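You operate a simulated robot arm through the tools that you are given. There is no shell and no other tool. Be economical: measure what you need, move in short steps, check, and stop when the job is done.

Carry out the task below with a simulated two-armed robot. There is one attempt and no reset: what you move stays moved.

TASK
Swap the orange reel in the small carton for the taped white coil and shut the flaps.
Fine: the reel is too tall, stand it on the pack bench top; all four flaps flat, short ones first; leave the other coils.

The check looks at the end state, three seconds after you hand in, the way a careful person would. Anything else that was tipped, shoved, dropped, spilled or broken makes it a failure.

THE ROBOT
Two 6-joint arms with two-finger parallel grippers on one trunk, on a base that drives. Base frame: it is fixed to the floor where the robot stands at the start and does not move with it; the origin is under the middle of the robot, x ahead of it, y to its left, z up; the surface under the hand at the start is at about z = 760. Readings come in mm, rad, newtons and seconds.
The left shoulder is at the start at [60, 187, 1047], the right one opposite. With the tool pointing down near the work surface each hand reaches from about 260 to 620 mm from the robot's upright axis, wherever it stands, measured 20 degrees to its own side. Places, roughly: pack bench top [600, 300, 800]; small carton back flap [600, 100, 900]; small carton front flap [400, 100, 900]; small carton inside [500, 100, 800]; small carton left flap [500, 300, 900]; small carton right flap [500, 0, 900]; small orange reel (15x15x11 cm) [500, 100, 800]; taped black coil [1500, -1500, 250]; taped blue coil [1500, -1250, 1250]; taped green coil [1250, -1750, 250]; taped orange coil [1500, -1250, 1250]; taped yellow coil [1500, -1000, 1250]. Payload 1.57 kg a hand.
The TCP of each hand is the grasp point between the finger pads, 30 mm short of the fingertips. In the tool frame z runs along the fingers and y along their closing line. Largest opening 110 mm; finger width 24, thickness 12; the body of the gripper, 48 by 112 mm, starts 78 mm behind the TCP.
Orientation is that of the tool frame in the base frame, as [roll, pitch, yaw] about the fixed x, y, z axes, in that order (R = Rz(yaw) Ry(pitch) Rx(roll)). With the fingers straight down and closing along the base's y, the tool's x points along the base's -x, its y along +y and its z along -z.

THE INTERFACE
- The arms move only by the tool nudge_tool. It takes "left_series", "right_series" or both (then of equal length, played together; a hand with none holds still); each is a list of rows, each an object (a shift or turn left out is 0, a gripper value left out holds the last) with "hand": the opening, from 0 (shut) to 1 (fully open); "delta_pos": the shift along the base's x, y, z in mm, a list of three; "delta_rot": the turn, a rotation vector about the base's x, y, z in rad, a list of three. In form: [{"hand": hand, "delta_pos": [x, y, z], "delta_rot": [ax, ay, az]}, ...]. A call has 1 to 12 rows; each row shifts and turns the commanded pose from where the row before left it. A row lasts 0.2 s, in which the tool goes at most 50 mm and 0.15 rad; a call with a longer step from one row to the next is refused whole, and so is a gripper value outside its range. A pose out of reach is approached as far as the arm can. The call stops where the force on the tool passes 90 N (or 10 N more than at its start, if that is more) or the arm is blocked; 0.2 s more then pass. The fingers move at their own pace (about 153 mm/s each) and stop on an object; they squeeze with about 25 N. The grip force told is the motor's: it shows also when the fingers shut on nothing. Time passes only in rows, and 0.2 s behind the last, so rows that do not move let the fingers close. The reply holds the time, the measured pose of the TCP, the force on the tool along the base axes, the opening and the grip force, in the units named above and with some noise, with the torque about the TCP (base axes, N m) and any sound that the robot's microphone picked up.
- Cameras (640 x 400 px; columns grow to the right, rows downward): "scene" is now at [14.2, 12.3, 1573.3]; the picture's right is [0.18, -0.98, 0.00], its down [-0.82, -0.15, -0.55] and it looks along [0.55, 0.10, -0.83] (base axes); focal length 292 px, centre (320, 200). "left" rides on the left gripper at [70, -16, -141] in its tool frame; the picture's right is [0.23, 0.97, 0.00], its down [-0.85, 0.20, -0.48] and it looks along [-0.47, 0.11, 0.88] (tool axes); focal length 222 px, centre (320, 200). "right" rides on the right gripper at [70, 16, -141] in its tool frame; the picture's right is [-0.23, 0.97, 0.00], its down [-0.86, -0.20, -0.48] and it looks along [-0.47, -0.11, 0.88] (tool axes); focal length 222 px, centre (320, 200). There is no depth. A picture from a camera that has moved, and an enlarged one, comes with that camera's place and axes in the base frame and with its lens. The place of the scene camera against the robot may be out by one fixed shift of up to 12 mm in any direction.
- snapshot(camera): a new picture of that camera. The clock stands still meanwhile.
- raise_lower(by): slides the trunk up (or, below 0, down) by that many mm; the arms and the scene camera ride with it, the base frame stays. It gives what a move gives, with no picture.
- drive_base(legs): drives the robot by 1 to 6 legs, each [ahead, left, turn to the left] in mm, mm and rad, along the robot's own axes; the way and the turn of a leg run together, so that a leg with both is an arc; at most 1500 mm and 3.142 rad a leg. The arms and the cameras ride along, it lands a little off, and it stops where it bumps. It gives what a move gives.
- pan_tilt(pan, tilt): turns the head with the scene camera to pan (to the left, within 1.501 rad either way) and tilt (down, from -0.506 to 1.204), counted from straight ahead of the robot. It gives what a move gives.
- close_up(camera, box): a new picture of the part [left, top, right, bottom] of that camera's present view, enlarged. The clock stands still meanwhile.
- sign_off(): hands the job in; it is judged then, once.

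Go step by step. Nothing tells you exact positions but the pictures and the camera data: compare them with the known pose of the tool, close in by small moves and look again before you grip or let go. The budget is 120 turns and 100 pictures, counting those below and the enlarged ones. Unless the task says otherwise, let go and move clear before handing in, and close with one line.

The tools are called after "Call:" as name(argument=value, ...) on one line, values as JSON. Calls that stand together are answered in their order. nudge_tool: Moves the arms, as the interface text tells. Its arguments: {"type":"object","properties":{"left_series":{"type":"array","items":{"type":"object","properties":{"hand":{"type":"number"},"delta_pos":{"type":"array","items":{"type":"number"}},"delta_rot":{"type":"array","items":{"type":"number"}}}}},"right_series":{"type":"array","items":{"type":"object","properties":{"hand":{"type":"number"},"delta_pos":{"type":"array","items":{"type":"number"}},"delta_rot":{"type":"array","items":{"type":"number"}}}}}},"required":[]} The other tools are called the same way: raise_lower (by) slides the trunk up or down; drive_base (legs) drives the base; pan_tilt (pan, tilt) turns the head that bears the scene camera; snapshot (camera) takes a picture; close_up (camera, box) takes an enlarged picture of a part of a camera's view; sign_off () hands the job in.

At the start:

```text
clock: 0.0
left_tool_pos: [384.7, 433.0, 1092.9]
left_tool_rot: [-3.141, 0.002, 3.141]
left_contact_force: [-0.9, -0.9, -0.4]
left_wrist_torque: [0.01, -0.03, -0.01]
left_grip_width: 110.0
left_gripper_force: 0.1
right_tool_pos: [342.5, 19.7, 1152.7]
right_tool_rot: [3.141, 0.0, -3.141]
right_contact_force: [0.4, 0.2, -0.5]
right_wrist_torque: [-0.01, 0.01, 0.01]
right_grip_width: 110.0
right_gripper_force: 0.0
trunk travel left (down, up): [-675.0, 315.0]
robot x, y, heading: [0.4, 1.6, -0.004]
head pan, tilt: [0.18, 0.983]
```

scene: 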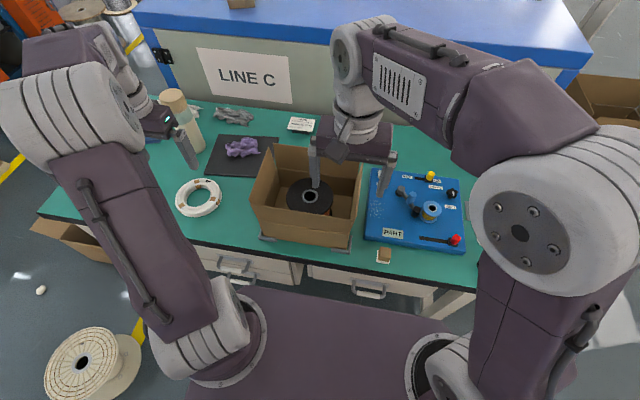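
right: 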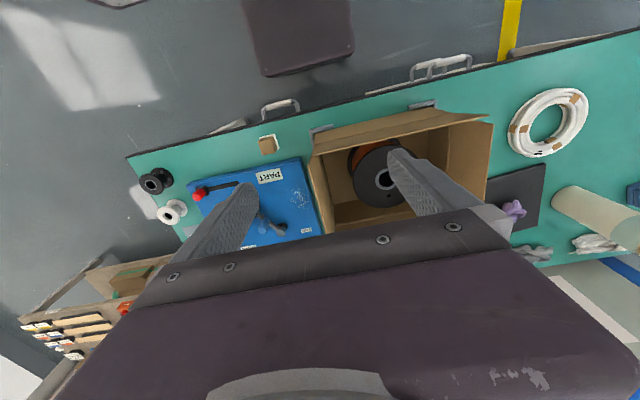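
left: 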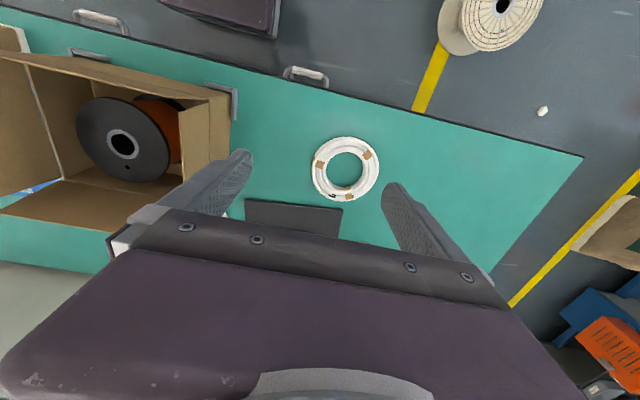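

The carton with the orange reel stands in front of me and the white coil lies to its left on the bench. I'll look closer at both before moving.

Call:
close_up(camera="scene", box=[160, 90, 400, 270])

Call:
close_up(camera="left", box=[0, 30, 400, 260])

Call:
close_up(camera="right", box=[280, 80, 600, 270])

```text
2.22 times, centred on (280, 180) of scene
camera zoom: at [14.2, 12.3, 1573.3], right [0.18, -0.98, 0.0], down [-0.82, -0.15, -0.55], along [0.55, 0.1, -0.83], focal length 648 px, centre (409, 244)
```

zoom: 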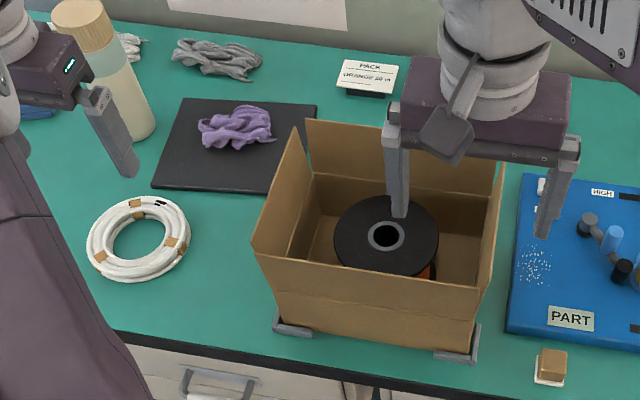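

```text
1.60 times, centred on (200, 145) of left
camera zoom: at [316.2, 416.9, 1232.7], right [-0.23, 0.97, 0.0], down [0.85, 0.2, 0.48], along [0.47, 0.11, -0.88], focal length 355 px, centre (512, 288)
```

zoom: 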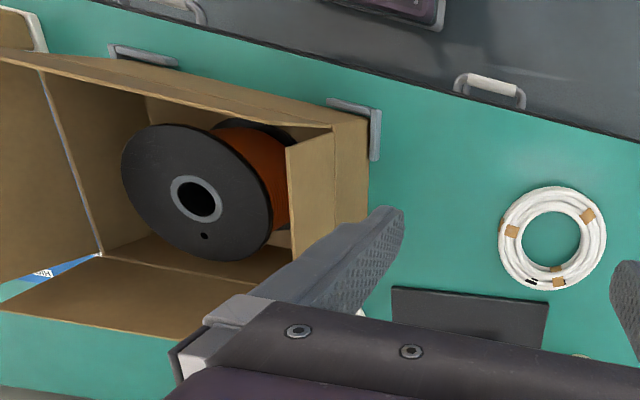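

```text
2.00 times, centred on (440, 175) of right
camera zoom: at [273.8, 36.4, 1291.8], right [0.23, 0.97, 0.0], down [0.86, -0.2, 0.48], along [0.47, -0.11, -0.88], focal length 444 px, centre (80, 250)
```

zoom: 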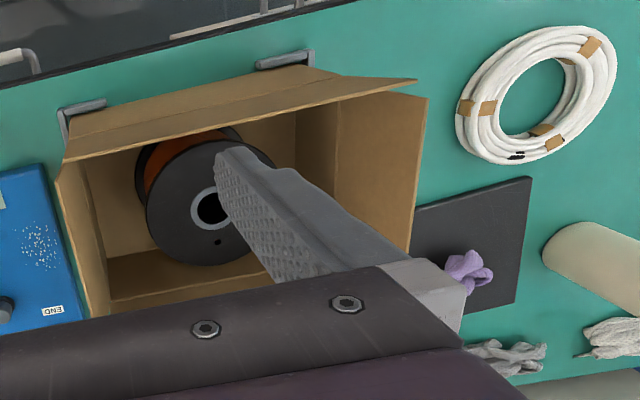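

The reel's top hub is at about [482, 126, 870], so the bench is at about z = 760, and the coil is near [483, 504, 775]. I'll move the right arm aside and look again with nothing in the way.

Call:
nudge_tool(right_series=[{"delta_pos": [-10, -45, 15]}, {"delta_pos": [-10, -45, 15]}, {"delta_pos": [-10, -45, 15]}, {"delta_pos": [-10, -45, 15]}, {"delta_pos": [-10, -45, 0]}, {"delta_pos": [0, -45, 0]}], left_series=[{"delta_pos": [-15, -30, 20]}, {"delta_pos": [-15, -30, 20]}, {"delta_pos": [-15, -30, 20]}, {"delta_pos": [-15, -30, 20]}, {"delta_pos": [-15, -30, 20]}, {"delta_pos": [-15, -30, 20]}])

Call:
snapshot(camera="left")

Call:
snapshot(camera="scene")

```text
clock: 1.4
left_tool_pos: [295.1, 250.0, 1214.0]
left_tool_rot: [3.14, 0.0, -3.141]
left_contact_force: [-0.6, 0.9, 0.1]
left_wrist_torque: [0.0, -0.01, -0.03]
left_grip_width: 110.0
left_gripper_force: 0.1
right_tool_pos: [292.6, -253.1, 1209.0]
right_tool_rot: [3.139, 0.0, 3.141]
right_contact_force: [0.3, 0.3, -1.1]
right_wrist_torque: [0.04, 0.0, -0.01]
right_grip_width: 109.8
right_gripper_force: 0.0
trunk travel left (down, up): [-675.0, 315.0]
robot x, y, heading: [-1.5, 0.7, 0.003]
head pan, tilt: [0.18, 0.983]
```

```text
93 pictures are left
camera left: at [226.4, 233.7, 1354.5], right [-0.23, 0.97, 0.0], down [0.85, 0.2, 0.48], along [0.47, 0.11, -0.88], focal length 222 px, centre (320, 200)
```

left: 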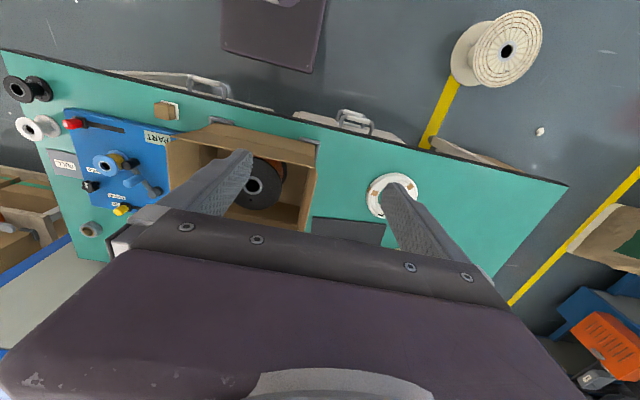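

```text
92 pictures are left
camera scene: at [13.7, 10.0, 1573.3], right [0.18, -0.98, 0.0], down [-0.82, -0.15, -0.55], along [0.55, 0.1, -0.83], focal length 292 px, centre (320, 200)
```

scene: 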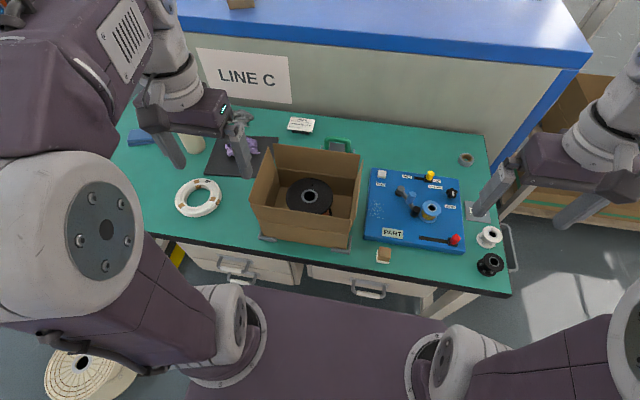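

Call:
close_up(camera="scene", box=[230, 130, 390, 255])

Call:
close_up(camera="scene", box=[110, 100, 350, 250])

Call:
close_up(camera="left", box=[150, 100, 350, 225])

Call:
close_up(camera="right", box=[360, 0, 640, 240])

```text
3.20 times, centred on (310, 192) of scene
camera zoom: at [13.7, 10.0, 1573.3], right [0.18, -0.98, 0.0], down [-0.82, -0.15, -0.55], along [0.55, 0.1, -0.83], focal length 933 px, centre (352, 224)
```

zoom: 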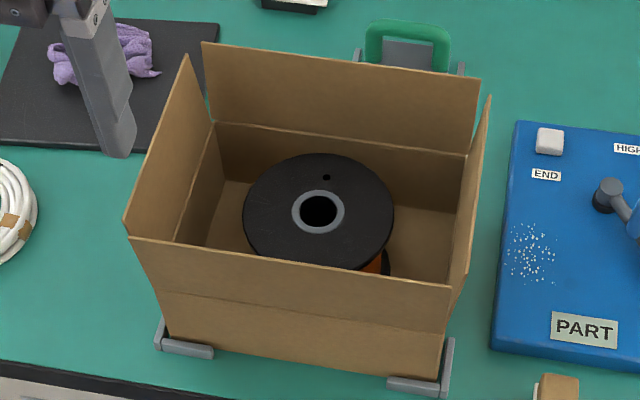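

```text
2.67 times, centred on (230, 175) of scene
camera zoom: at [13.7, 10.0, 1573.3], right [0.18, -0.98, 0.0], down [-0.82, -0.15, -0.55], along [0.55, 0.1, -0.83], focal length 778 px, centre (560, 267)
```

zoom: 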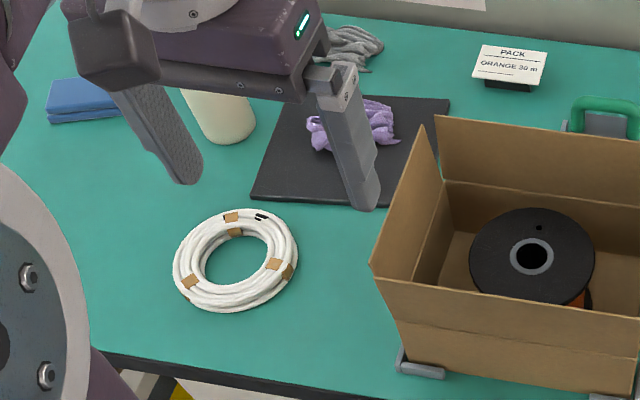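

```text
3.20 times, centred on (250, 162) of left
camera zoom: at [226.4, 233.7, 1354.5], right [-0.23, 0.97, 0.0], down [0.85, 0.2, 0.48], along [0.47, 0.11, -0.88], focal length 711 px, centre (544, 320)
```

zoom: 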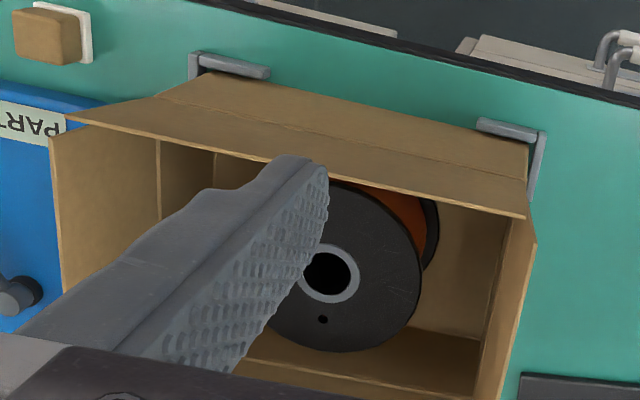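

```text
1.67 times, centred on (500, 120) of right
camera zoom: at [222.9, -236.0, 1348.7], right [0.23, 0.97, 0.0], down [0.86, -0.2, 0.48], along [0.47, -0.11, -0.88], focal length 370 px, centre (20, 333)
```

zoom: 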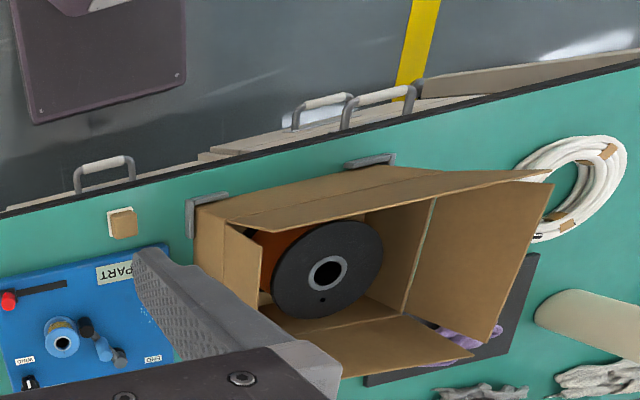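

The carton spans about x 388–584, y −5–249, with its fold lines near z = 856. Its flaps are about 97 mm long and upright, and the side (left and right) flaps are the short ones. The reel's bore is about 34 mm wide at [484, 128, 869]. I'll bring the left hand above it, to put one finger in the bore and one outside the rim.

Call:
nudge_tool(left_series=[{"hand": 0.69, "delta_pos": [27, -11.1, -26]}, {"delta_pos": [27, -11.1, -26]}, {"delta_pos": [27, -11.1, -26]}, {"delta_pos": [27, -11.1, -26]}, {"delta_pos": [27, -11.1, -26]}, {"delta_pos": [27, -11.1, -26]}, {"delta_pos": [27, -11.1, -26]}, {}])

Call:
snapshot(camera="left")

Call:
close_up(camera="scene", box=[230, 90, 390, 255])

```text
clock: 3.2
left_tool_pos: [485.0, 174.9, 1032.5]
left_tool_rot: [-3.141, 0.002, -3.14]
left_contact_force: [0.4, -0.1, 0.2]
left_wrist_torque: [-0.02, -0.04, 0.0]
left_grip_width: 75.8
left_gripper_force: 0.0
right_tool_pos: [292.7, -250.1, 1209.0]
right_tool_rot: [-3.142, -0.001, -3.141]
right_contact_force: [-1.2, 0.2, 0.0]
right_wrist_torque: [0.01, -0.04, -0.01]
right_grip_width: 109.9
right_gripper_force: 0.1
trunk travel left (down, up): [-675.0, 315.0]
robot x, y, heading: [2.0, -0.2, -0.002]
head pan, tilt: [0.18, 0.983]
```

```text
87 pictures are left
camera left: at [415.3, 157.9, 1172.8], right [-0.23, 0.97, 0.0], down [0.85, 0.2, 0.48], along [0.47, 0.11, -0.88], focal length 222 px, centre (320, 200)
```

left: 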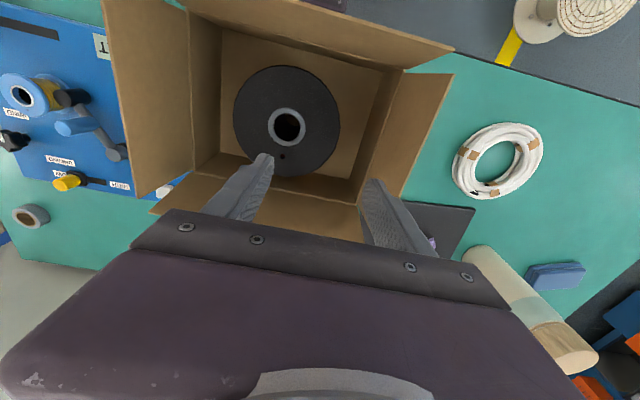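

```text
2.42 times, centred on (310, 172) of scene
camera zoom: at [13.2, 12.3, 1573.3], right [0.18, -0.98, 0.0], down [-0.82, -0.15, -0.56], along [0.55, 0.1, -0.83], focal length 707 px, centre (344, 267)
```

zoom: 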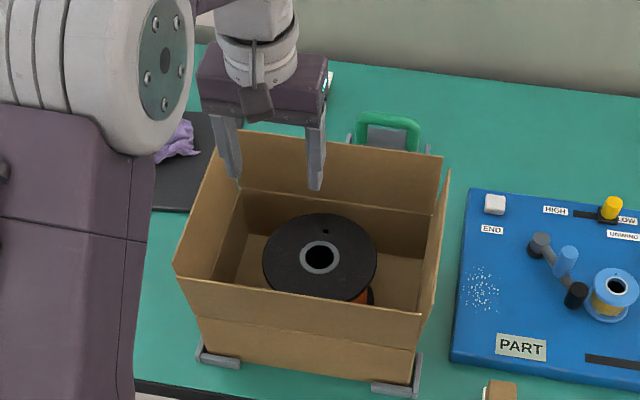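

Call:
close_up(camera="left", box=[200, 50, 440, 250])

```text
2.00 times, centred on (320, 150) of left
camera zoom: at [415.3, 157.9, 1172.8], right [-0.23, 0.97, 0.0], down [0.85, 0.2, 0.48], along [0.47, 0.11, -0.88], focal length 444 px, centre (320, 300)
```

zoom: 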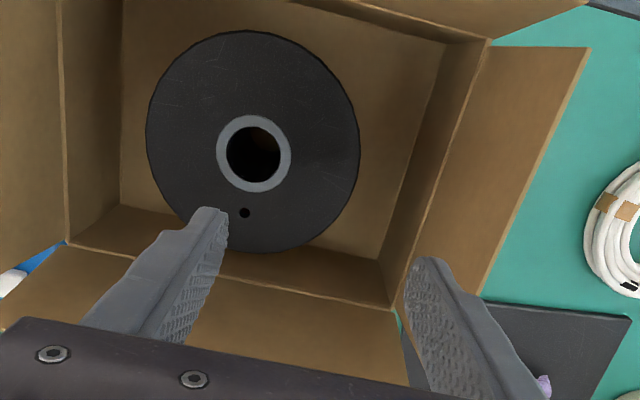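

Call:
nudge_tool(left_series=[{"delta_pos": [-1, -1.5, -39]}, {"delta_pos": [-1, -1.5, -39]}, {"delta_pos": [0, 0, -38]}, {}])

Call:
close_up(camera="left", box=[200, 50, 440, 250])

Call:
close_up(camera="scene", box=[250, 130, 370, 230])

Call:
snapshot(camera="right")

```text
clock: 4.2
left_tool_pos: [482.5, 169.7, 914.5]
left_tool_rot: [3.138, 0.001, 3.141]
left_contact_force: [0.8, -0.1, -0.3]
left_wrist_torque: [0.01, 0.01, 0.0]
left_grip_width: 75.9
left_gripper_force: 0.1
right_tool_pos: [293.0, -249.8, 1208.7]
right_tool_rot: [3.141, 0.0, -3.14]
right_contact_force: [0.0, 0.6, 0.5]
right_wrist_torque: [-0.04, 0.01, -0.02]
right_grip_width: 109.9
right_gripper_force: 0.1
trunk travel left (down, up): [-675.0, 315.0]
robot x, y, heading: [1.9, -2.9, 0.002]
head pan, tilt: [0.18, 0.983]
```

```text
2.00 times, centred on (320, 150) of left
camera zoom: at [412.6, 154.9, 1056.0], right [-0.23, 0.97, 0.0], down [0.85, 0.2, 0.48], along [0.47, 0.11, -0.88], focal length 444 px, centre (320, 300)
```

zoom: 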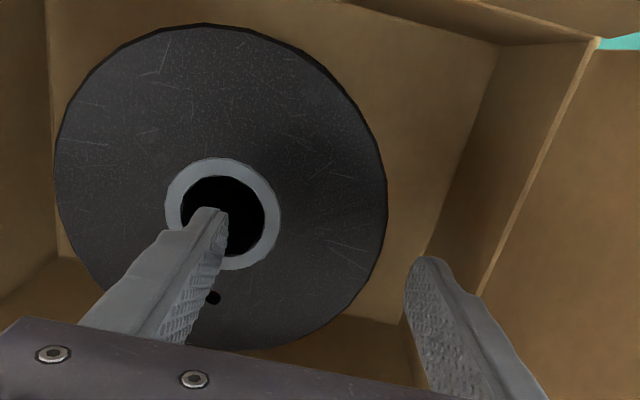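

```text
4.00 times, centred on (310, 180) of scene
camera zoom: at [13.8, 12.0, 1573.3], right [0.18, -0.98, 0.0], down [-0.82, -0.15, -0.55], along [0.55, 0.1, -0.83], focal length 1166 px, centre (360, 280)
```

zoom: 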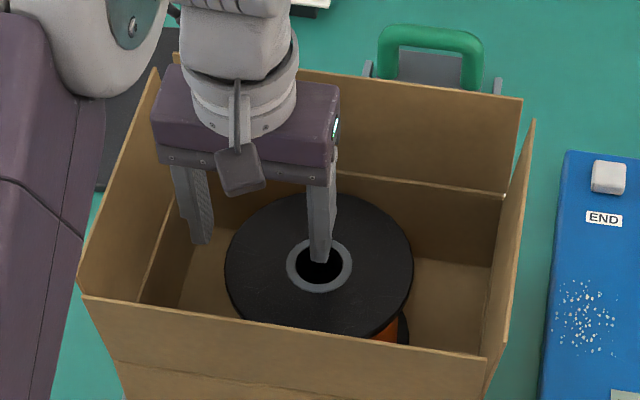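

```text
82 pictures are left
camera right: at [223.2, -233.8, 1349.0], right [0.23, 0.97, 0.0], down [0.85, -0.2, 0.48], along [0.47, -0.11, -0.88], focal length 222 px, centre (320, 200)
```

right: 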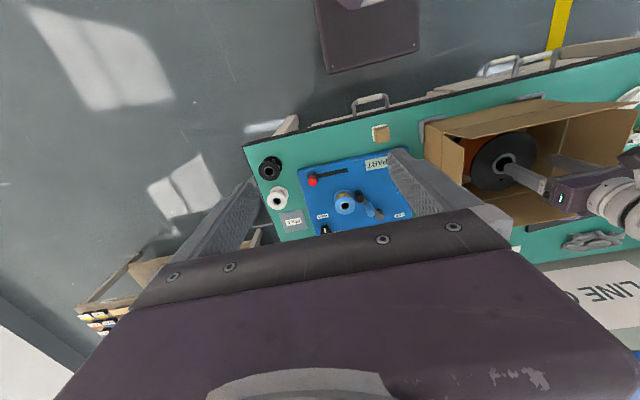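

Finger and bore agree to within 2 mm. I'll make that small correction and go down in stages.

Call:
nudge_tool(left_series=[{"delta_pos": [-1.5, 1.3, 0]}, {"delta_pos": [0, 0, -12]}, {"delta_pos": [0, 0, -12]}, {"delta_pos": [0, 0, -12]}, {"delta_pos": [0, 0, -12]}, {"delta_pos": [0, 0, -12]}, {"delta_pos": [0, 0, -8]}, {}])

Call:
close_up(camera="scene", box=[250, 130, 370, 230])

```text
clock: 6.0
left_tool_pos: [481.3, 173.4, 845.5]
left_tool_rot: [3.14, -0.001, -3.141]
left_contact_force: [-0.2, -0.8, -0.8]
left_wrist_torque: [-0.01, 0.02, 0.04]
left_grip_width: 75.8
left_gripper_force: 0.1
right_tool_pos: [294.5, -251.3, 1208.5]
right_tool_rot: [-3.141, 0.0, -3.141]
right_contact_force: [-0.2, 0.0, 0.1]
right_wrist_torque: [0.0, 0.04, 0.0]
right_grip_width: 110.2
right_gripper_force: 0.1
trunk travel left (down, up): [-675.0, 315.0]
robot x, y, heading: [4.9, 0.4, 0.003]
head pan, tilt: [0.18, 0.983]
```

```text
4.00 times, centred on (310, 180) of scene
camera zoom: at [14.2, 12.1, 1573.3], right [0.18, -0.98, 0.0], down [-0.82, -0.15, -0.55], along [0.55, 0.1, -0.83], focal length 1166 px, centre (360, 280)
```

zoom: 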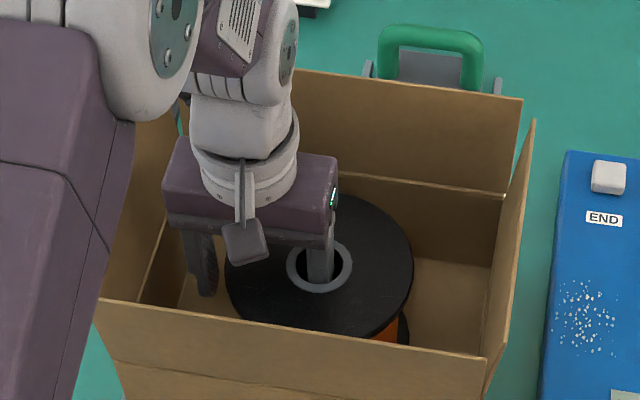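

No contact, and the finger sits in the bore. Closing now.

Call:
nudge_tool(left_series=[{"hand": 0.6}, {"hand": 0.5}, {"hand": 0.3}, {"hand": 0.3}])

```text
clock: 7.0
left_tool_pos: [480.5, 174.8, 845.5]
left_tool_rot: [-3.141, -0.001, 3.139]
left_contact_force: [-0.7, -0.9, 1.0]
left_wrist_torque: [-0.36, 0.21, 0.04]
left_grip_width: 54.4
left_gripper_force: 12.0
right_tool_pos: [292.2, -250.0, 1208.5]
right_tool_rot: [3.141, 0.001, -3.141]
right_contact_force: [-1.2, 0.5, -0.3]
right_wrist_torque: [-0.01, -0.01, -0.01]
right_grip_width: 109.9
right_gripper_force: 0.0
trunk travel left (down, up): [-675.0, 315.0]
robot x, y, heading: [1.7, 0.6, -0.002]
head pan, tilt: [0.18, 0.983]
```

Call:
nudge_tool(left_series=[{"hand": 0}, {}, {"delta_pos": [0, 0, 5]}, {"delta_pos": [0, 0, 5]}, {}])

Call:
close_up(camera="scene", box=[250, 130, 370, 230])

```text
clock: 8.2
left_tool_pos: [482.7, 174.1, 854.7]
left_tool_rot: [-3.14, -0.001, 3.141]
left_contact_force: [-0.3, 0.3, -2.2]
left_wrist_torque: [0.12, -0.01, -0.05]
left_grip_width: 54.5
left_gripper_force: 25.2
right_tool_pos: [292.9, -249.8, 1209.6]
right_tool_rot: [3.141, -0.001, -3.141]
right_contact_force: [-0.2, 0.1, 0.0]
right_wrist_torque: [-0.04, 0.01, -0.01]
right_grip_width: 109.8
right_gripper_force: 0.0
trunk travel left (down, up): [-675.0, 315.0]
robot x, y, heading: [-2.5, 2.2, -0.003]
head pan, tilt: [0.18, 0.983]
```

```text
4.00 times, centred on (310, 180) of scene
camera zoom: at [15.0, 12.4, 1573.3], right [0.18, -0.98, 0.0], down [-0.82, -0.15, -0.55], along [0.55, 0.1, -0.83], focal length 1166 px, centre (360, 280)
```

zoom: 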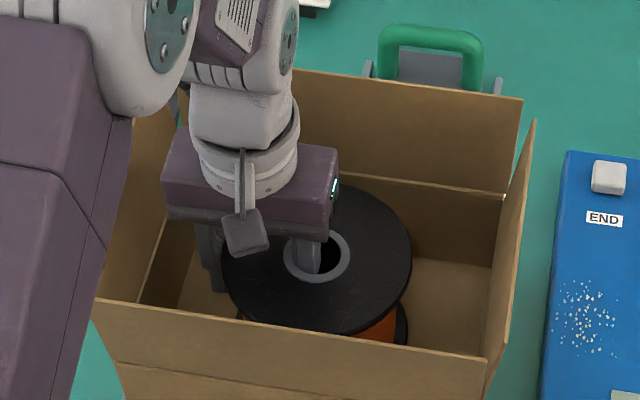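

Call:
nudge_tool(left_series=[{"delta_pos": [0, 0, 15]}, {"delta_pos": [0, 0, 20]}, {}])

Call:
close_up(camera="scene", box=[230, 100, 390, 230])

Call:
close_up(camera="left", box=[160, 0, 480, 250])

```text
clock: 9.0
left_tool_pos: [482.2, 174.3, 889.8]
left_tool_rot: [-3.141, 0.002, 3.139]
left_contact_force: [-0.2, -0.9, -3.5]
left_wrist_torque: [0.14, 0.0, 0.03]
left_grip_width: 54.0
left_gripper_force: 25.1
right_tool_pos: [293.3, -249.5, 1208.3]
right_tool_rot: [3.141, 0.001, 3.14]
right_contact_force: [-0.1, -0.3, -0.1]
right_wrist_torque: [0.02, 0.02, 0.02]
right_grip_width: 110.3
right_gripper_force: 0.0
trunk travel left (down, up): [-675.0, 315.0]
robot x, y, heading: [3.7, -0.8, -0.002]
head pan, tilt: [0.18, 0.983]
```

```text
3.08 times, centred on (310, 165) of scene
camera zoom: at [15.1, 12.3, 1573.3], right [0.18, -0.98, 0.0], down [-0.82, -0.15, -0.55], along [0.55, 0.1, -0.83], focal length 897 px, centre (351, 308)
```

zoom: 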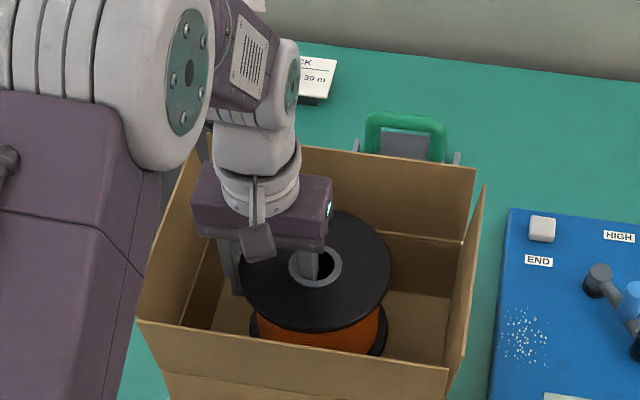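

```text
1.60 times, centred on (320, 125) of left
camera zoom: at [412.8, 157.9, 1031.9], right [-0.23, 0.97, 0.0], down [0.86, 0.2, 0.48], along [0.47, 0.11, -0.88], focal length 355 px, centre (320, 320)
```

zoom: 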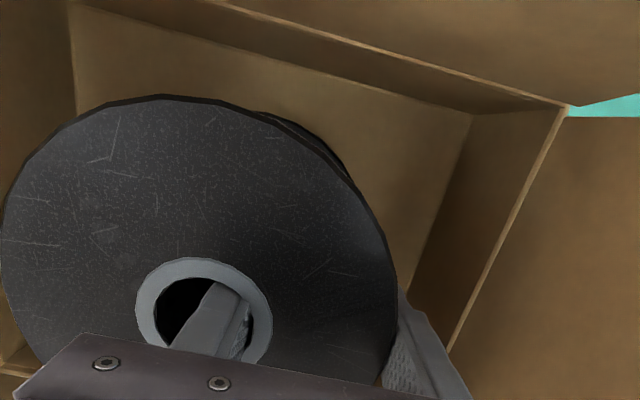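

The reel is held level (about 3.5 N). I'll lift it over the flaps, carry it left to about [455, 350] between the carton and the coil, and stop above the bench to check.

Call:
nudge_tool(left_series=[{"delta_pos": [0, 0, 30]}, {"delta_pos": [0, 0, 35]}, {"delta_pos": [0, 0, 35]}, {"delta_pos": [0, 0, 35]}, {"delta_pos": [0, 0, 35]}, {"delta_pos": [0, 0, 30]}, {}])

Call:
nudge_tool(left_series=[{"delta_pos": [-3, 22, 0]}, {"delta_pos": [-3, 27, 0]}, {"delta_pos": [-3, 28, 0]}, {"delta_pos": [-3, 28, 0]}, {"delta_pos": [-3, 28, 0]}, {"delta_pos": [-3, 28, 0]}, {"delta_pos": [-3, 28, 0]}, {"delta_pos": [-6, 27, 0]}, {}])

Call:
snapshot(camera="scene")

Call:
snapshot(camera="right")

Call:
snapshot(camera="left")

```text
clock: 10.6
left_tool_pos: [481.1, 174.1, 1091.0]
left_tool_rot: [-3.141, 0.001, 3.141]
left_contact_force: [0.2, -0.7, -2.3]
left_wrist_torque: [0.09, 0.02, -0.03]
left_grip_width: 54.5
left_gripper_force: 25.2
right_tool_pos: [293.4, -251.3, 1208.0]
right_tool_rot: [3.14, -0.001, -3.141]
right_contact_force: [0.5, -0.3, -0.5]
right_wrist_torque: [0.01, -0.01, 0.01]
right_grip_width: 109.9
right_gripper_force: 0.1
trunk travel left (down, up): [-675.0, 315.0]
robot x, y, heading: [-0.7, -2.3, 0.002]
head pan, tilt: [0.18, 0.983]
```

```text
clock: 12.6
left_tool_pos: [454.0, 390.3, 1092.6]
left_tool_rot: [3.139, -0.001, -3.142]
left_contact_force: [-0.4, -0.9, -2.6]
left_wrist_torque: [0.14, 0.02, 0.0]
left_grip_width: 54.2
left_gripper_force: 24.9
right_tool_pos: [292.9, -249.5, 1208.3]
right_tool_rot: [-3.142, -0.001, -3.141]
right_contact_force: [-0.7, -0.4, 0.1]
right_wrist_torque: [0.02, -0.03, 0.0]
right_grip_width: 110.2
right_gripper_force: 0.1
trunk travel left (down, up): [-675.0, 315.0]
robot x, y, heading: [2.0, -0.3, -0.001]
head pan, tilt: [0.18, 0.983]
```

```text
77 pictures are left
camera scene: at [14.7, 11.8, 1573.3], right [0.18, -0.98, 0.0], down [-0.82, -0.15, -0.55], along [0.55, 0.1, -0.83], focal length 292 px, centre (320, 200)
```

scene: 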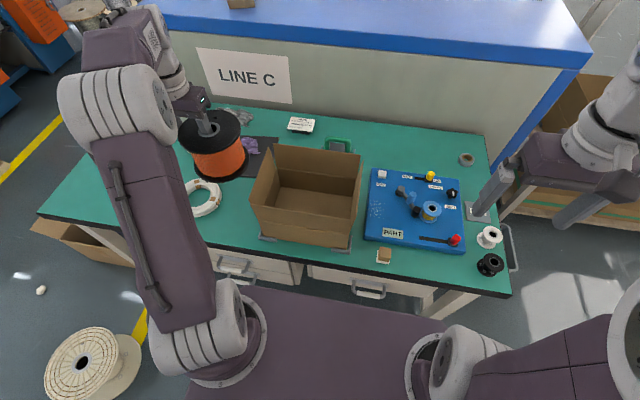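

```text
76 pictures are left
camera right: at [224.0, -234.0, 1348.8], right [0.23, 0.97, 0.0], down [0.86, -0.2, 0.48], along [0.47, -0.11, -0.88], focal length 222 px, centre (320, 200)
```

right: 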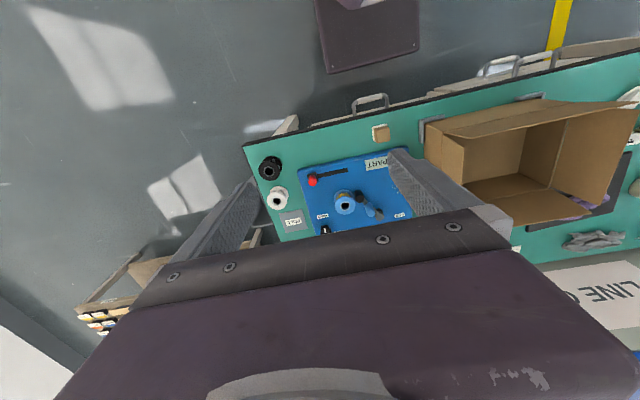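

```text
75 pictures are left
camera left: at [384.3, 373.8, 1232.5], right [-0.23, 0.97, 0.0], down [0.86, 0.2, 0.48], along [0.47, 0.11, -0.88], focal length 222 px, centre (320, 200)
```

left: 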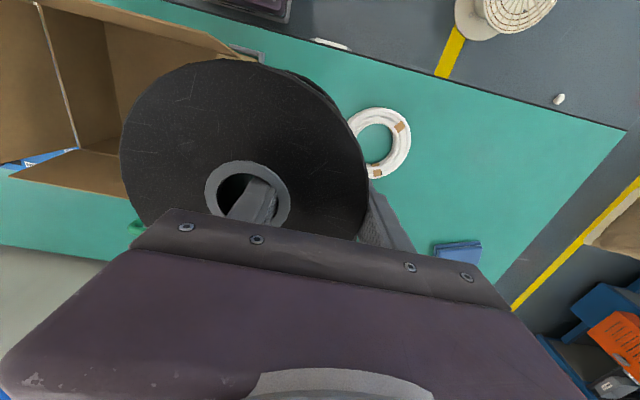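

The reel hangs level above the free patch. To keep clear of the leaning left flap I'll go down slightly further left, then ease right over the last part.

Call:
nudge_tool(left_series=[{"delta_pos": [0, 12, 0]}, {"delta_pos": [0, 0, -35]}, {"delta_pos": [0, 0, -35]}, {"delta_pos": [0, 0, -35]}, {"delta_pos": [0, 0, -35]}, {"delta_pos": [0, 0, -35]}, {"delta_pos": [0, 0, -32]}, {}])

Call:
snapshot(camera="scene")

Call:
snapshot(camera="left")

```text
clock: 14.4
left_tool_pos: [455.6, 399.3, 883.1]
left_tool_rot: [3.14, 0.0, 3.141]
left_contact_force: [0.8, -0.8, -2.1]
left_wrist_torque: [0.12, 0.01, 0.01]
left_grip_width: 54.0
left_gripper_force: 25.3
right_tool_pos: [292.8, -249.9, 1209.7]
right_tool_rot: [3.142, -0.001, 3.141]
right_contact_force: [0.0, -0.7, -0.1]
right_wrist_torque: [0.01, 0.03, 0.01]
right_grip_width: 109.8
right_gripper_force: 0.0
trunk travel left (down, up): [-675.0, 315.0]
robot x, y, heading: [-2.9, -0.2, 0.001]
head pan, tilt: [0.18, 0.983]
```

```text
74 pictures are left
camera scene: at [14.3, 12.2, 1573.3], right [0.18, -0.98, 0.0], down [-0.82, -0.15, -0.55], along [0.55, 0.1, -0.83], focal length 292 px, centre (320, 200)
```

scene: 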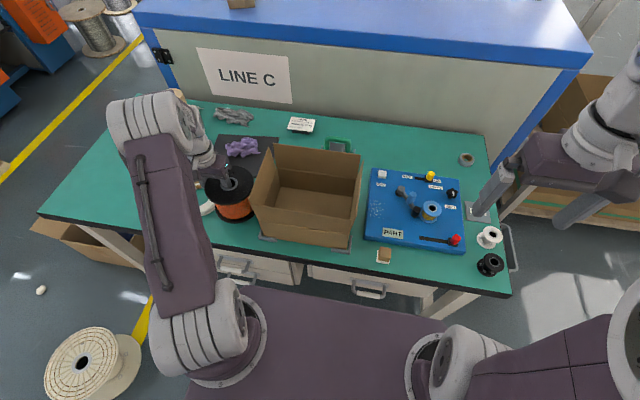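

```text
73 pictures are left
camera left: at [385.4, 383.8, 1024.6], right [-0.23, 0.97, 0.0], down [0.85, 0.2, 0.48], along [0.47, 0.11, -0.88], focal length 222 px, centre (320, 200)
```

left: 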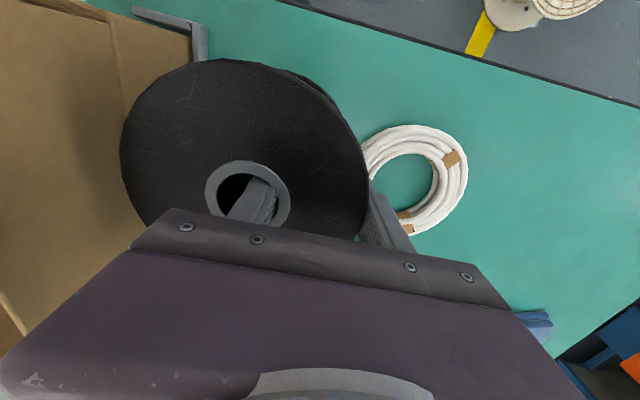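

Call:
nudge_tool(left_series=[{"delta_pos": [-3, -6, -8]}, {"delta_pos": [-2, -5, -10]}, {"delta_pos": [0, 0, -12]}, {}])

Call:
close_up(camera="scene", box=[160, 110, 300, 230])

Call:
close_up(camera="left", box=[100, 30, 500, 260])

```text
clock: 15.4
left_tool_pos: [449.3, 388.9, 852.6]
left_tool_rot: [3.14, 0.002, 3.141]
left_contact_force: [-0.4, 0.4, -3.3]
left_wrist_torque: [0.13, -0.01, 0.01]
left_grip_width: 54.2
left_gripper_force: 24.9
right_tool_pos: [294.0, -251.5, 1207.7]
right_tool_rot: [3.141, 0.001, -3.141]
right_contact_force: [-0.3, -0.3, -0.2]
right_wrist_torque: [-0.01, -0.02, -0.01]
right_grip_width: 109.9
right_gripper_force: 0.1
trunk travel left (down, up): [-675.0, 315.0]
robot x, y, heading: [-0.4, 2.5, -0.0]
head pan, tilt: [0.18, 0.983]
```

```text
3.33 times, centred on (230, 170) of scene
camera zoom: at [14.5, 12.3, 1573.3], right [0.18, -0.98, 0.0], down [-0.82, -0.15, -0.55], along [0.55, 0.1, -0.83], focal length 972 px, centre (620, 300)
```

zoom: 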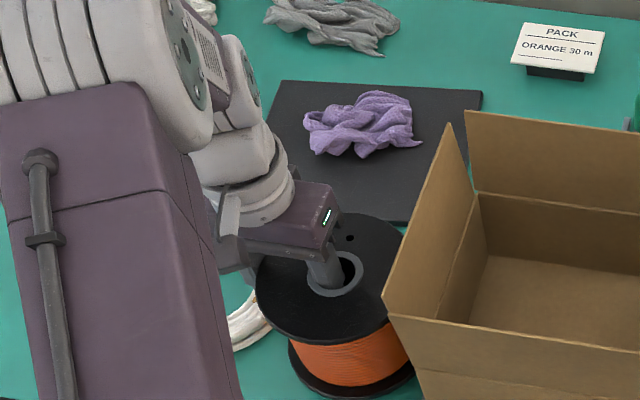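

```text
1.60 times, centred on (300, 145) of left
camera zoom: at [380.1, 373.4, 994.0], right [-0.23, 0.97, 0.0], down [0.85, 0.2, 0.48], along [0.47, 0.11, -0.88], focal length 355 px, centre (352, 288)
```

zoom: 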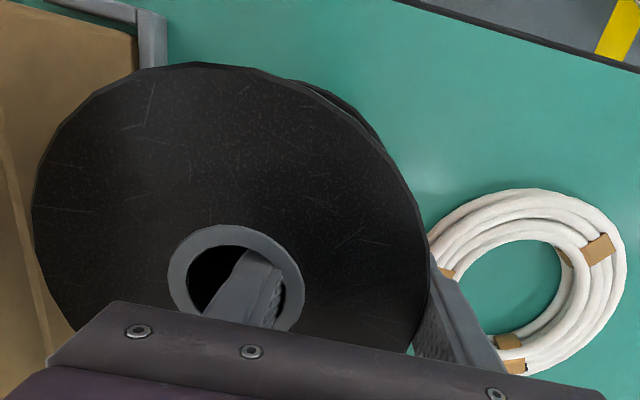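

The reel is about 8 mm above the bench and clear on both sides. I'll set it down with small steps.

Call:
nudge_tool(left_series=[{"delta_pos": [0, 0, -3]}, {"delta_pos": [0, 0, -3]}, {"delta_pos": [0, 0, -2]}, {}])

```text
clock: 16.4
left_tool_pos: [447.9, 389.3, 845.3]
left_tool_rot: [3.141, 0.001, -3.141]
left_contact_force: [-0.1, -0.2, -3.2]
left_wrist_torque: [0.14, -0.01, 0.01]
left_grip_width: 54.1
left_gripper_force: 24.7
right_tool_pos: [293.8, -250.0, 1209.1]
right_tool_rot: [-3.141, 0.0, 3.141]
right_contact_force: [0.3, -0.6, 0.3]
right_wrist_torque: [0.01, 0.01, 0.01]
right_grip_width: 109.8
right_gripper_force: 0.0
trunk travel left (down, up): [-675.0, 315.0]
robot x, y, heading: [-0.7, -3.6, -0.003]
head pan, tilt: [0.18, 0.983]
```

Call:
nudge_tool(left_series=[{"delta_pos": [0, 0, -1.5]}, {"delta_pos": [0, 0, -1]}, {}])

```text
clock: 17.2
left_tool_pos: [449.6, 389.3, 843.2]
left_tool_rot: [3.141, -0.001, -3.141]
left_contact_force: [0.7, 0.0, -2.3]
left_wrist_torque: [0.14, -0.04, 0.04]
left_grip_width: 54.3
left_gripper_force: 25.0
right_tool_pos: [294.1, -248.4, 1209.1]
right_tool_rot: [-3.142, -0.001, 3.141]
right_contact_force: [0.0, -0.5, 0.5]
right_wrist_torque: [0.01, 0.0, 0.02]
right_grip_width: 109.9
right_gripper_force: 0.1
trunk travel left (down, up): [-675.0, 315.0]
robot x, y, heading: [1.3, -0.8, 0.007]
head pan, tilt: [0.18, 0.983]
```

Call:
nudge_tool(left_series=[{"delta_pos": [0, 0, -1.5]}, {"delta_pos": [0, 0, -1.5]}, {}])

Call:
close_up(camera="left", box=[100, 30, 500, 260])

```text
clock: 18.0
left_tool_pos: [448.7, 390.2, 841.0]
left_tool_rot: [3.14, 0.004, 3.142]
left_contact_force: [2.1, 4.9, 15.2]
left_wrist_torque: [-1.55, 0.5, 0.0]
left_grip_width: 54.3
left_gripper_force: 24.7
right_tool_pos: [292.4, -251.7, 1208.2]
right_tool_rot: [3.142, 0.003, 3.14]
right_contact_force: [-0.3, 0.0, -0.2]
right_wrist_torque: [0.0, -0.01, -0.01]
right_grip_width: 110.0
right_gripper_force: 0.0
trunk travel left (down, up): [-675.0, 315.0]
robot x, y, heading: [0.2, -1.1, 0.001]
head pan, tilt: [0.18, 0.983]
```

```text
1.60 times, centred on (300, 145) of left
camera zoom: at [379.1, 374.4, 982.2], right [-0.23, 0.97, 0.0], down [0.85, 0.2, 0.48], along [0.47, 0.11, -0.88], focal length 355 px, centre (352, 288)
```

zoom: 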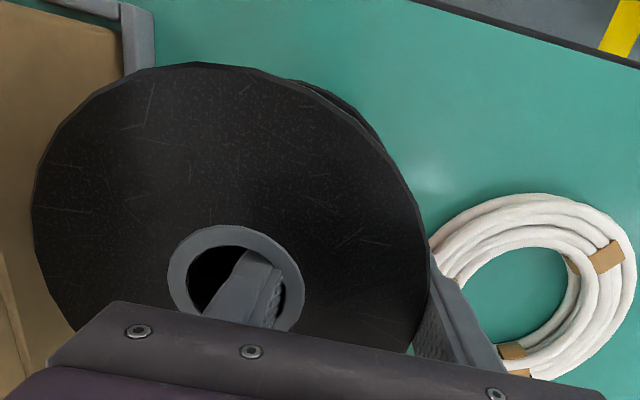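

It's down. I'll ease off 1 mm, open a little and rise straight up.

Call:
nudge_tool(left_series=[{"delta_pos": [0, 0, 1]}, {"hand": 0.55}, {"hand": 0.64}, {}, {"delta_pos": [0, 0, 15]}, {"delta_pos": [0, 0, 25]}, {"delta_pos": [0, 0, 30]}, {"delta_pos": [0, 0, 40]}, {"delta_pos": [0, 0, 40]}, {}])

Call:
snapshot(camera="left")

Call:
snapshot(camera="scene")

```text
clock: 20.2
left_tool_pos: [453.4, 388.5, 992.5]
left_tool_rot: [-3.141, -0.001, 3.141]
left_contact_force: [0.1, 0.6, -0.9]
left_wrist_torque: [0.0, -0.01, 0.0]
left_grip_width: 70.3
left_gripper_force: 0.0
right_tool_pos: [294.0, -249.8, 1209.5]
right_tool_rot: [-3.14, 0.0, 3.141]
right_contact_force: [0.3, 0.1, 0.6]
right_wrist_torque: [-0.02, 0.03, 0.02]
right_grip_width: 110.0
right_gripper_force: 0.0
trunk travel left (down, up): [-675.0, 315.0]
robot x, y, heading: [-0.2, 0.4, -0.002]
head pan, tilt: [0.18, 0.983]
```

```text
69 pictures are left
camera left: at [383.9, 371.9, 1132.5], right [-0.23, 0.97, 0.0], down [0.85, 0.2, 0.48], along [0.47, 0.11, -0.88], focal length 222 px, centre (320, 200)
```

left: 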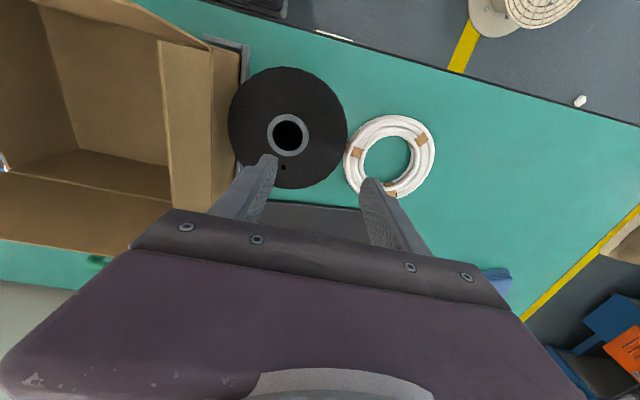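

```text
68 pictures are left
camera scene: at [14.7, 12.7, 1573.3], right [0.18, -0.98, 0.0], down [-0.82, -0.15, -0.55], along [0.55, 0.1, -0.83], focal length 292 px, centre (320, 200)
```

scene: 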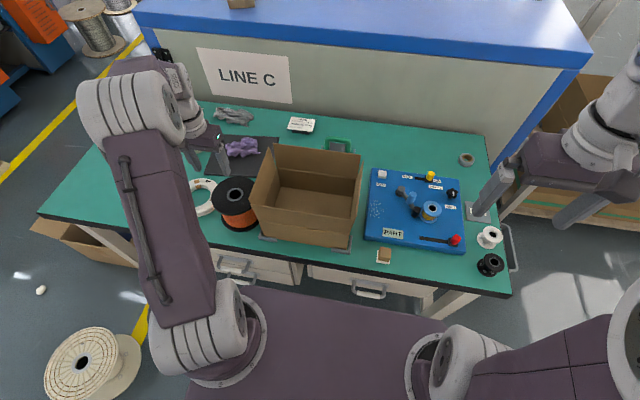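

The reel stands on the bench at about [450, 345]. The coil is centred near [470, 510]. Next I'll turn the left hand 90° and hover over the coil's near side.

Call:
nudge_tool(left_series=[{"delta_pos": [-3.5, 11, 0], "delta_rot": [0, 0, 0.1428]}, {"delta_pos": [-3.5, 11, 0], "delta_rot": [0, 0, 0.1428]}, {"delta_pos": [-3.5, 11, 0], "delta_rot": [0, 0, 0.1428]}, {"delta_pos": [-3.5, 11, 0], "delta_rot": [0, 0, 0.1428]}, {"delta_pos": [-3.5, 11, 0], "delta_rot": [0, 0, 0.1428]}, {"delta_pos": [-3.5, 11, 0], "delta_rot": [0, 0, 0.1428]}, {"delta_pos": [-3.5, 11, 0], "delta_rot": [0, 0, 0.1428]}, {"delta_pos": [-3.5, 11, 0], "delta_rot": [0, 0, 0.1428]}, {"delta_pos": [-3.5, 11, 0], "delta_rot": [0, 0, 0.1428]}, {"delta_pos": [-3.5, 11, 0], "delta_rot": [0, 0, 0.1428]}, {"delta_pos": [-3, 11, 0], "delta_rot": [0, 0, 0.1428]}, {}])

Call:
snapshot(camera="left")

Call:
close_up(camera="scene", box=[130, 100, 290, 250])

```text
clock: 22.8
left_tool_pos: [412.1, 512.8, 992.2]
left_tool_rot: [3.14, 0.001, -1.568]
left_contact_force: [-0.5, 0.4, 0.0]
left_wrist_torque: [0.0, 0.04, 0.02]
left_grip_width: 70.5
left_gripper_force: 0.0
right_tool_pos: [293.0, -250.6, 1208.9]
right_tool_rot: [-3.141, 0.001, 3.141]
right_contact_force: [1.2, -0.2, 0.3]
right_wrist_torque: [0.03, 0.02, 0.01]
right_grip_width: 110.1
right_gripper_force: 0.0
trunk travel left (down, up): [-675.0, 315.0]
robot x, y, heading: [2.1, -0.2, 0.004]
head pan, tilt: [0.18, 0.983]
```

```text
67 pictures are left
camera left: at [428.8, 442.9, 1131.8], right [-0.97, -0.23, 0.0], down [-0.2, 0.85, 0.48], along [-0.11, 0.47, -0.88], focal length 222 px, centre (320, 200)
```

left: 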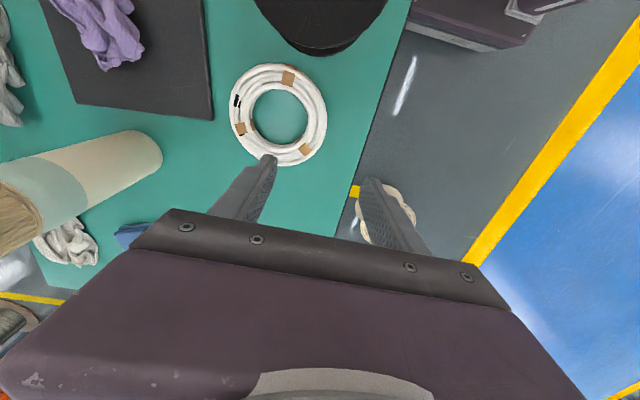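

```text
2.67 times, centred on (210, 175) of scene
camera zoom: at [14.3, 12.0, 1573.3], right [0.18, -0.98, 0.0], down [-0.82, -0.15, -0.55], along [0.55, 0.1, -0.83], focal length 778 px, centre (613, 267)
```

zoom: 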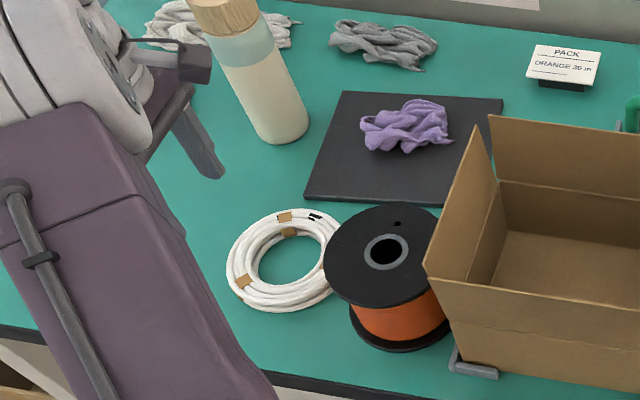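

Call:
nudge_tool(left_series=[{"delta_pos": [3.5, -3, -30]}, {"delta_pos": [3, -3, -40]}, {"delta_pos": [0, 0, -40]}, {"delta_pos": [0, 0, -20]}, {}])

Call:
snapshot(camera="left")

```text
clock: 24.0
left_tool_pos: [417.7, 505.3, 860.7]
left_tool_rot: [3.141, 0.0, -1.571]
left_contact_force: [-0.5, 0.3, 0.0]
left_wrist_torque: [0.0, 0.01, 0.01]
left_grip_width: 70.4
left_gripper_force: 0.0
right_tool_pos: [292.9, -250.0, 1208.5]
right_tool_rot: [-3.141, -0.001, 3.142]
right_contact_force: [0.5, -0.3, -0.6]
right_wrist_torque: [0.0, -0.03, 0.01]
right_grip_width: 110.3
right_gripper_force: 0.1
trunk travel left (down, up): [-675.0, 315.0]
robot x, y, heading: [4.4, 4.0, 0.002]
head pan, tilt: [0.18, 0.983]
```

```text
65 pictures are left
camera left: at [434.7, 437.1, 1001.7], right [-0.97, -0.23, 0.0], down [-0.2, 0.85, 0.48], along [-0.11, 0.47, -0.88], focal length 222 px, centre (320, 200)
```

left: 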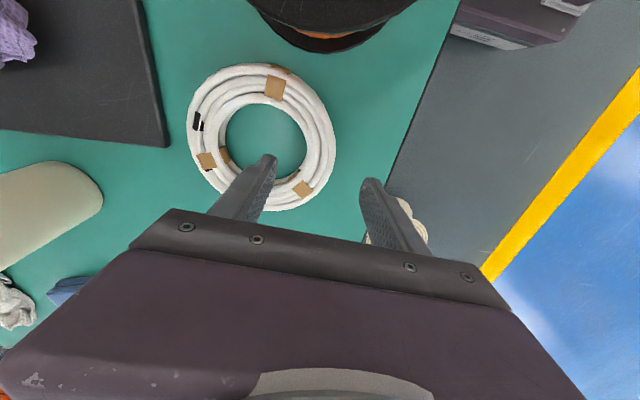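

Call:
nudge_tool(left_series=[{"delta_pos": [1.5, -6, 0]}, {"delta_pos": [0, 0, -20]}, {"delta_pos": [0, 0, -20]}, {"delta_pos": [0, 0, -15]}, {"delta_pos": [0, 0, -9]}, {}])

Call:
snapshot(camera="left")

Call:
close_up(camera="scene", box=[130, 130, 290, 250])

```text
clock: 25.4
left_tool_pos: [420.0, 499.9, 797.7]
left_tool_rot: [3.14, -0.001, -1.571]
left_contact_force: [-0.4, 0.7, -0.1]
left_wrist_torque: [-0.03, 0.0, 0.04]
left_grip_width: 70.5
left_gripper_force: 0.1
right_tool_pos: [292.6, -249.4, 1209.1]
right_tool_rot: [-3.141, 0.001, -3.141]
right_contact_force: [0.4, 0.5, -0.4]
right_wrist_torque: [0.0, -0.03, 0.01]
right_grip_width: 109.8
right_gripper_force: 0.2
trunk travel left (down, up): [-675.0, 315.0]
robot x, y, heading: [-0.9, 0.8, 0.001]
head pan, tilt: [0.18, 0.983]
```

```text
64 pictures are left
camera left: at [436.0, 430.4, 938.0], right [-0.97, -0.23, 0.0], down [-0.2, 0.85, 0.48], along [-0.11, 0.47, -0.88], focal length 222 px, centre (320, 200)
```

left: 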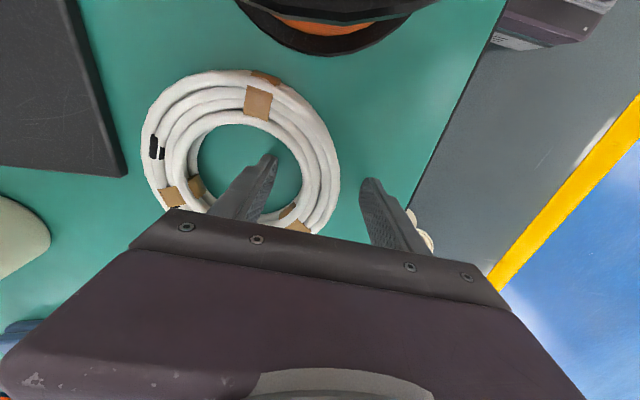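

```text
3.33 times, centred on (210, 190) of scene
camera zoom: at [14.2, 12.1, 1573.3], right [0.18, -0.98, 0.0], down [-0.82, -0.15, -0.55], along [0.55, 0.1, -0.83], focal length 972 px, centre (687, 233)
```

zoom: 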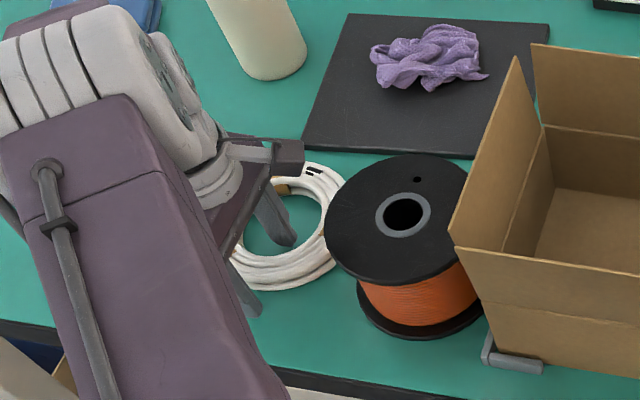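

The fingers straddle the coil's near side. Down 3 mm more, then close.

Call:
nudge_tool(left_series=[{"delta_pos": [0, 0, -3]}, {"hand": 0.45}, {"hand": 0.3}, {"hand": 0.2}, {"hand": 0.0}, {}, {}])

Call:
snapshot(camera="left")

```text
clock: 27.0
left_tool_pos: [420.3, 500.6, 794.7]
left_tool_rot: [3.141, 0.003, -1.573]
left_contact_force: [0.8, 3.1, 1.4]
left_wrist_torque: [0.03, -0.01, 0.07]
left_grip_width: 29.6
left_gripper_force: 25.2
right_tool_pos: [292.8, -249.7, 1208.7]
right_tool_rot: [-3.141, 0.001, 3.14]
right_contact_force: [-0.1, -0.3, -0.8]
right_wrist_torque: [0.0, 0.02, 0.02]
right_grip_width: 109.9
right_gripper_force: 0.1
trunk travel left (down, up): [-675.0, 315.0]
robot x, y, heading: [0.1, 0.6, 0.007]
head pan, tilt: [0.18, 0.983]
```

```text
62 pictures are left
camera left: at [436.2, 430.9, 934.6], right [-0.97, -0.23, 0.0], down [-0.2, 0.85, 0.48], along [-0.11, 0.47, -0.88], focal length 222 px, centre (320, 200)
```

left: 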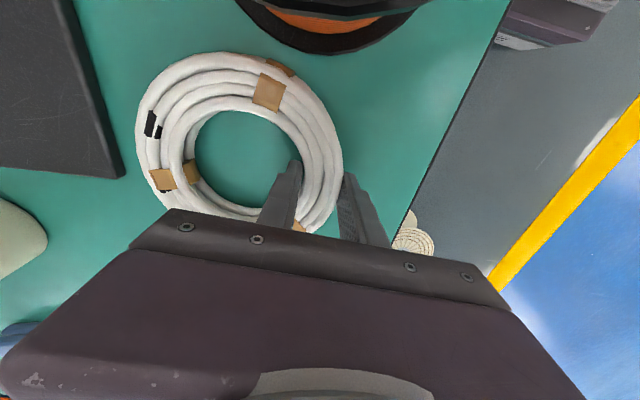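

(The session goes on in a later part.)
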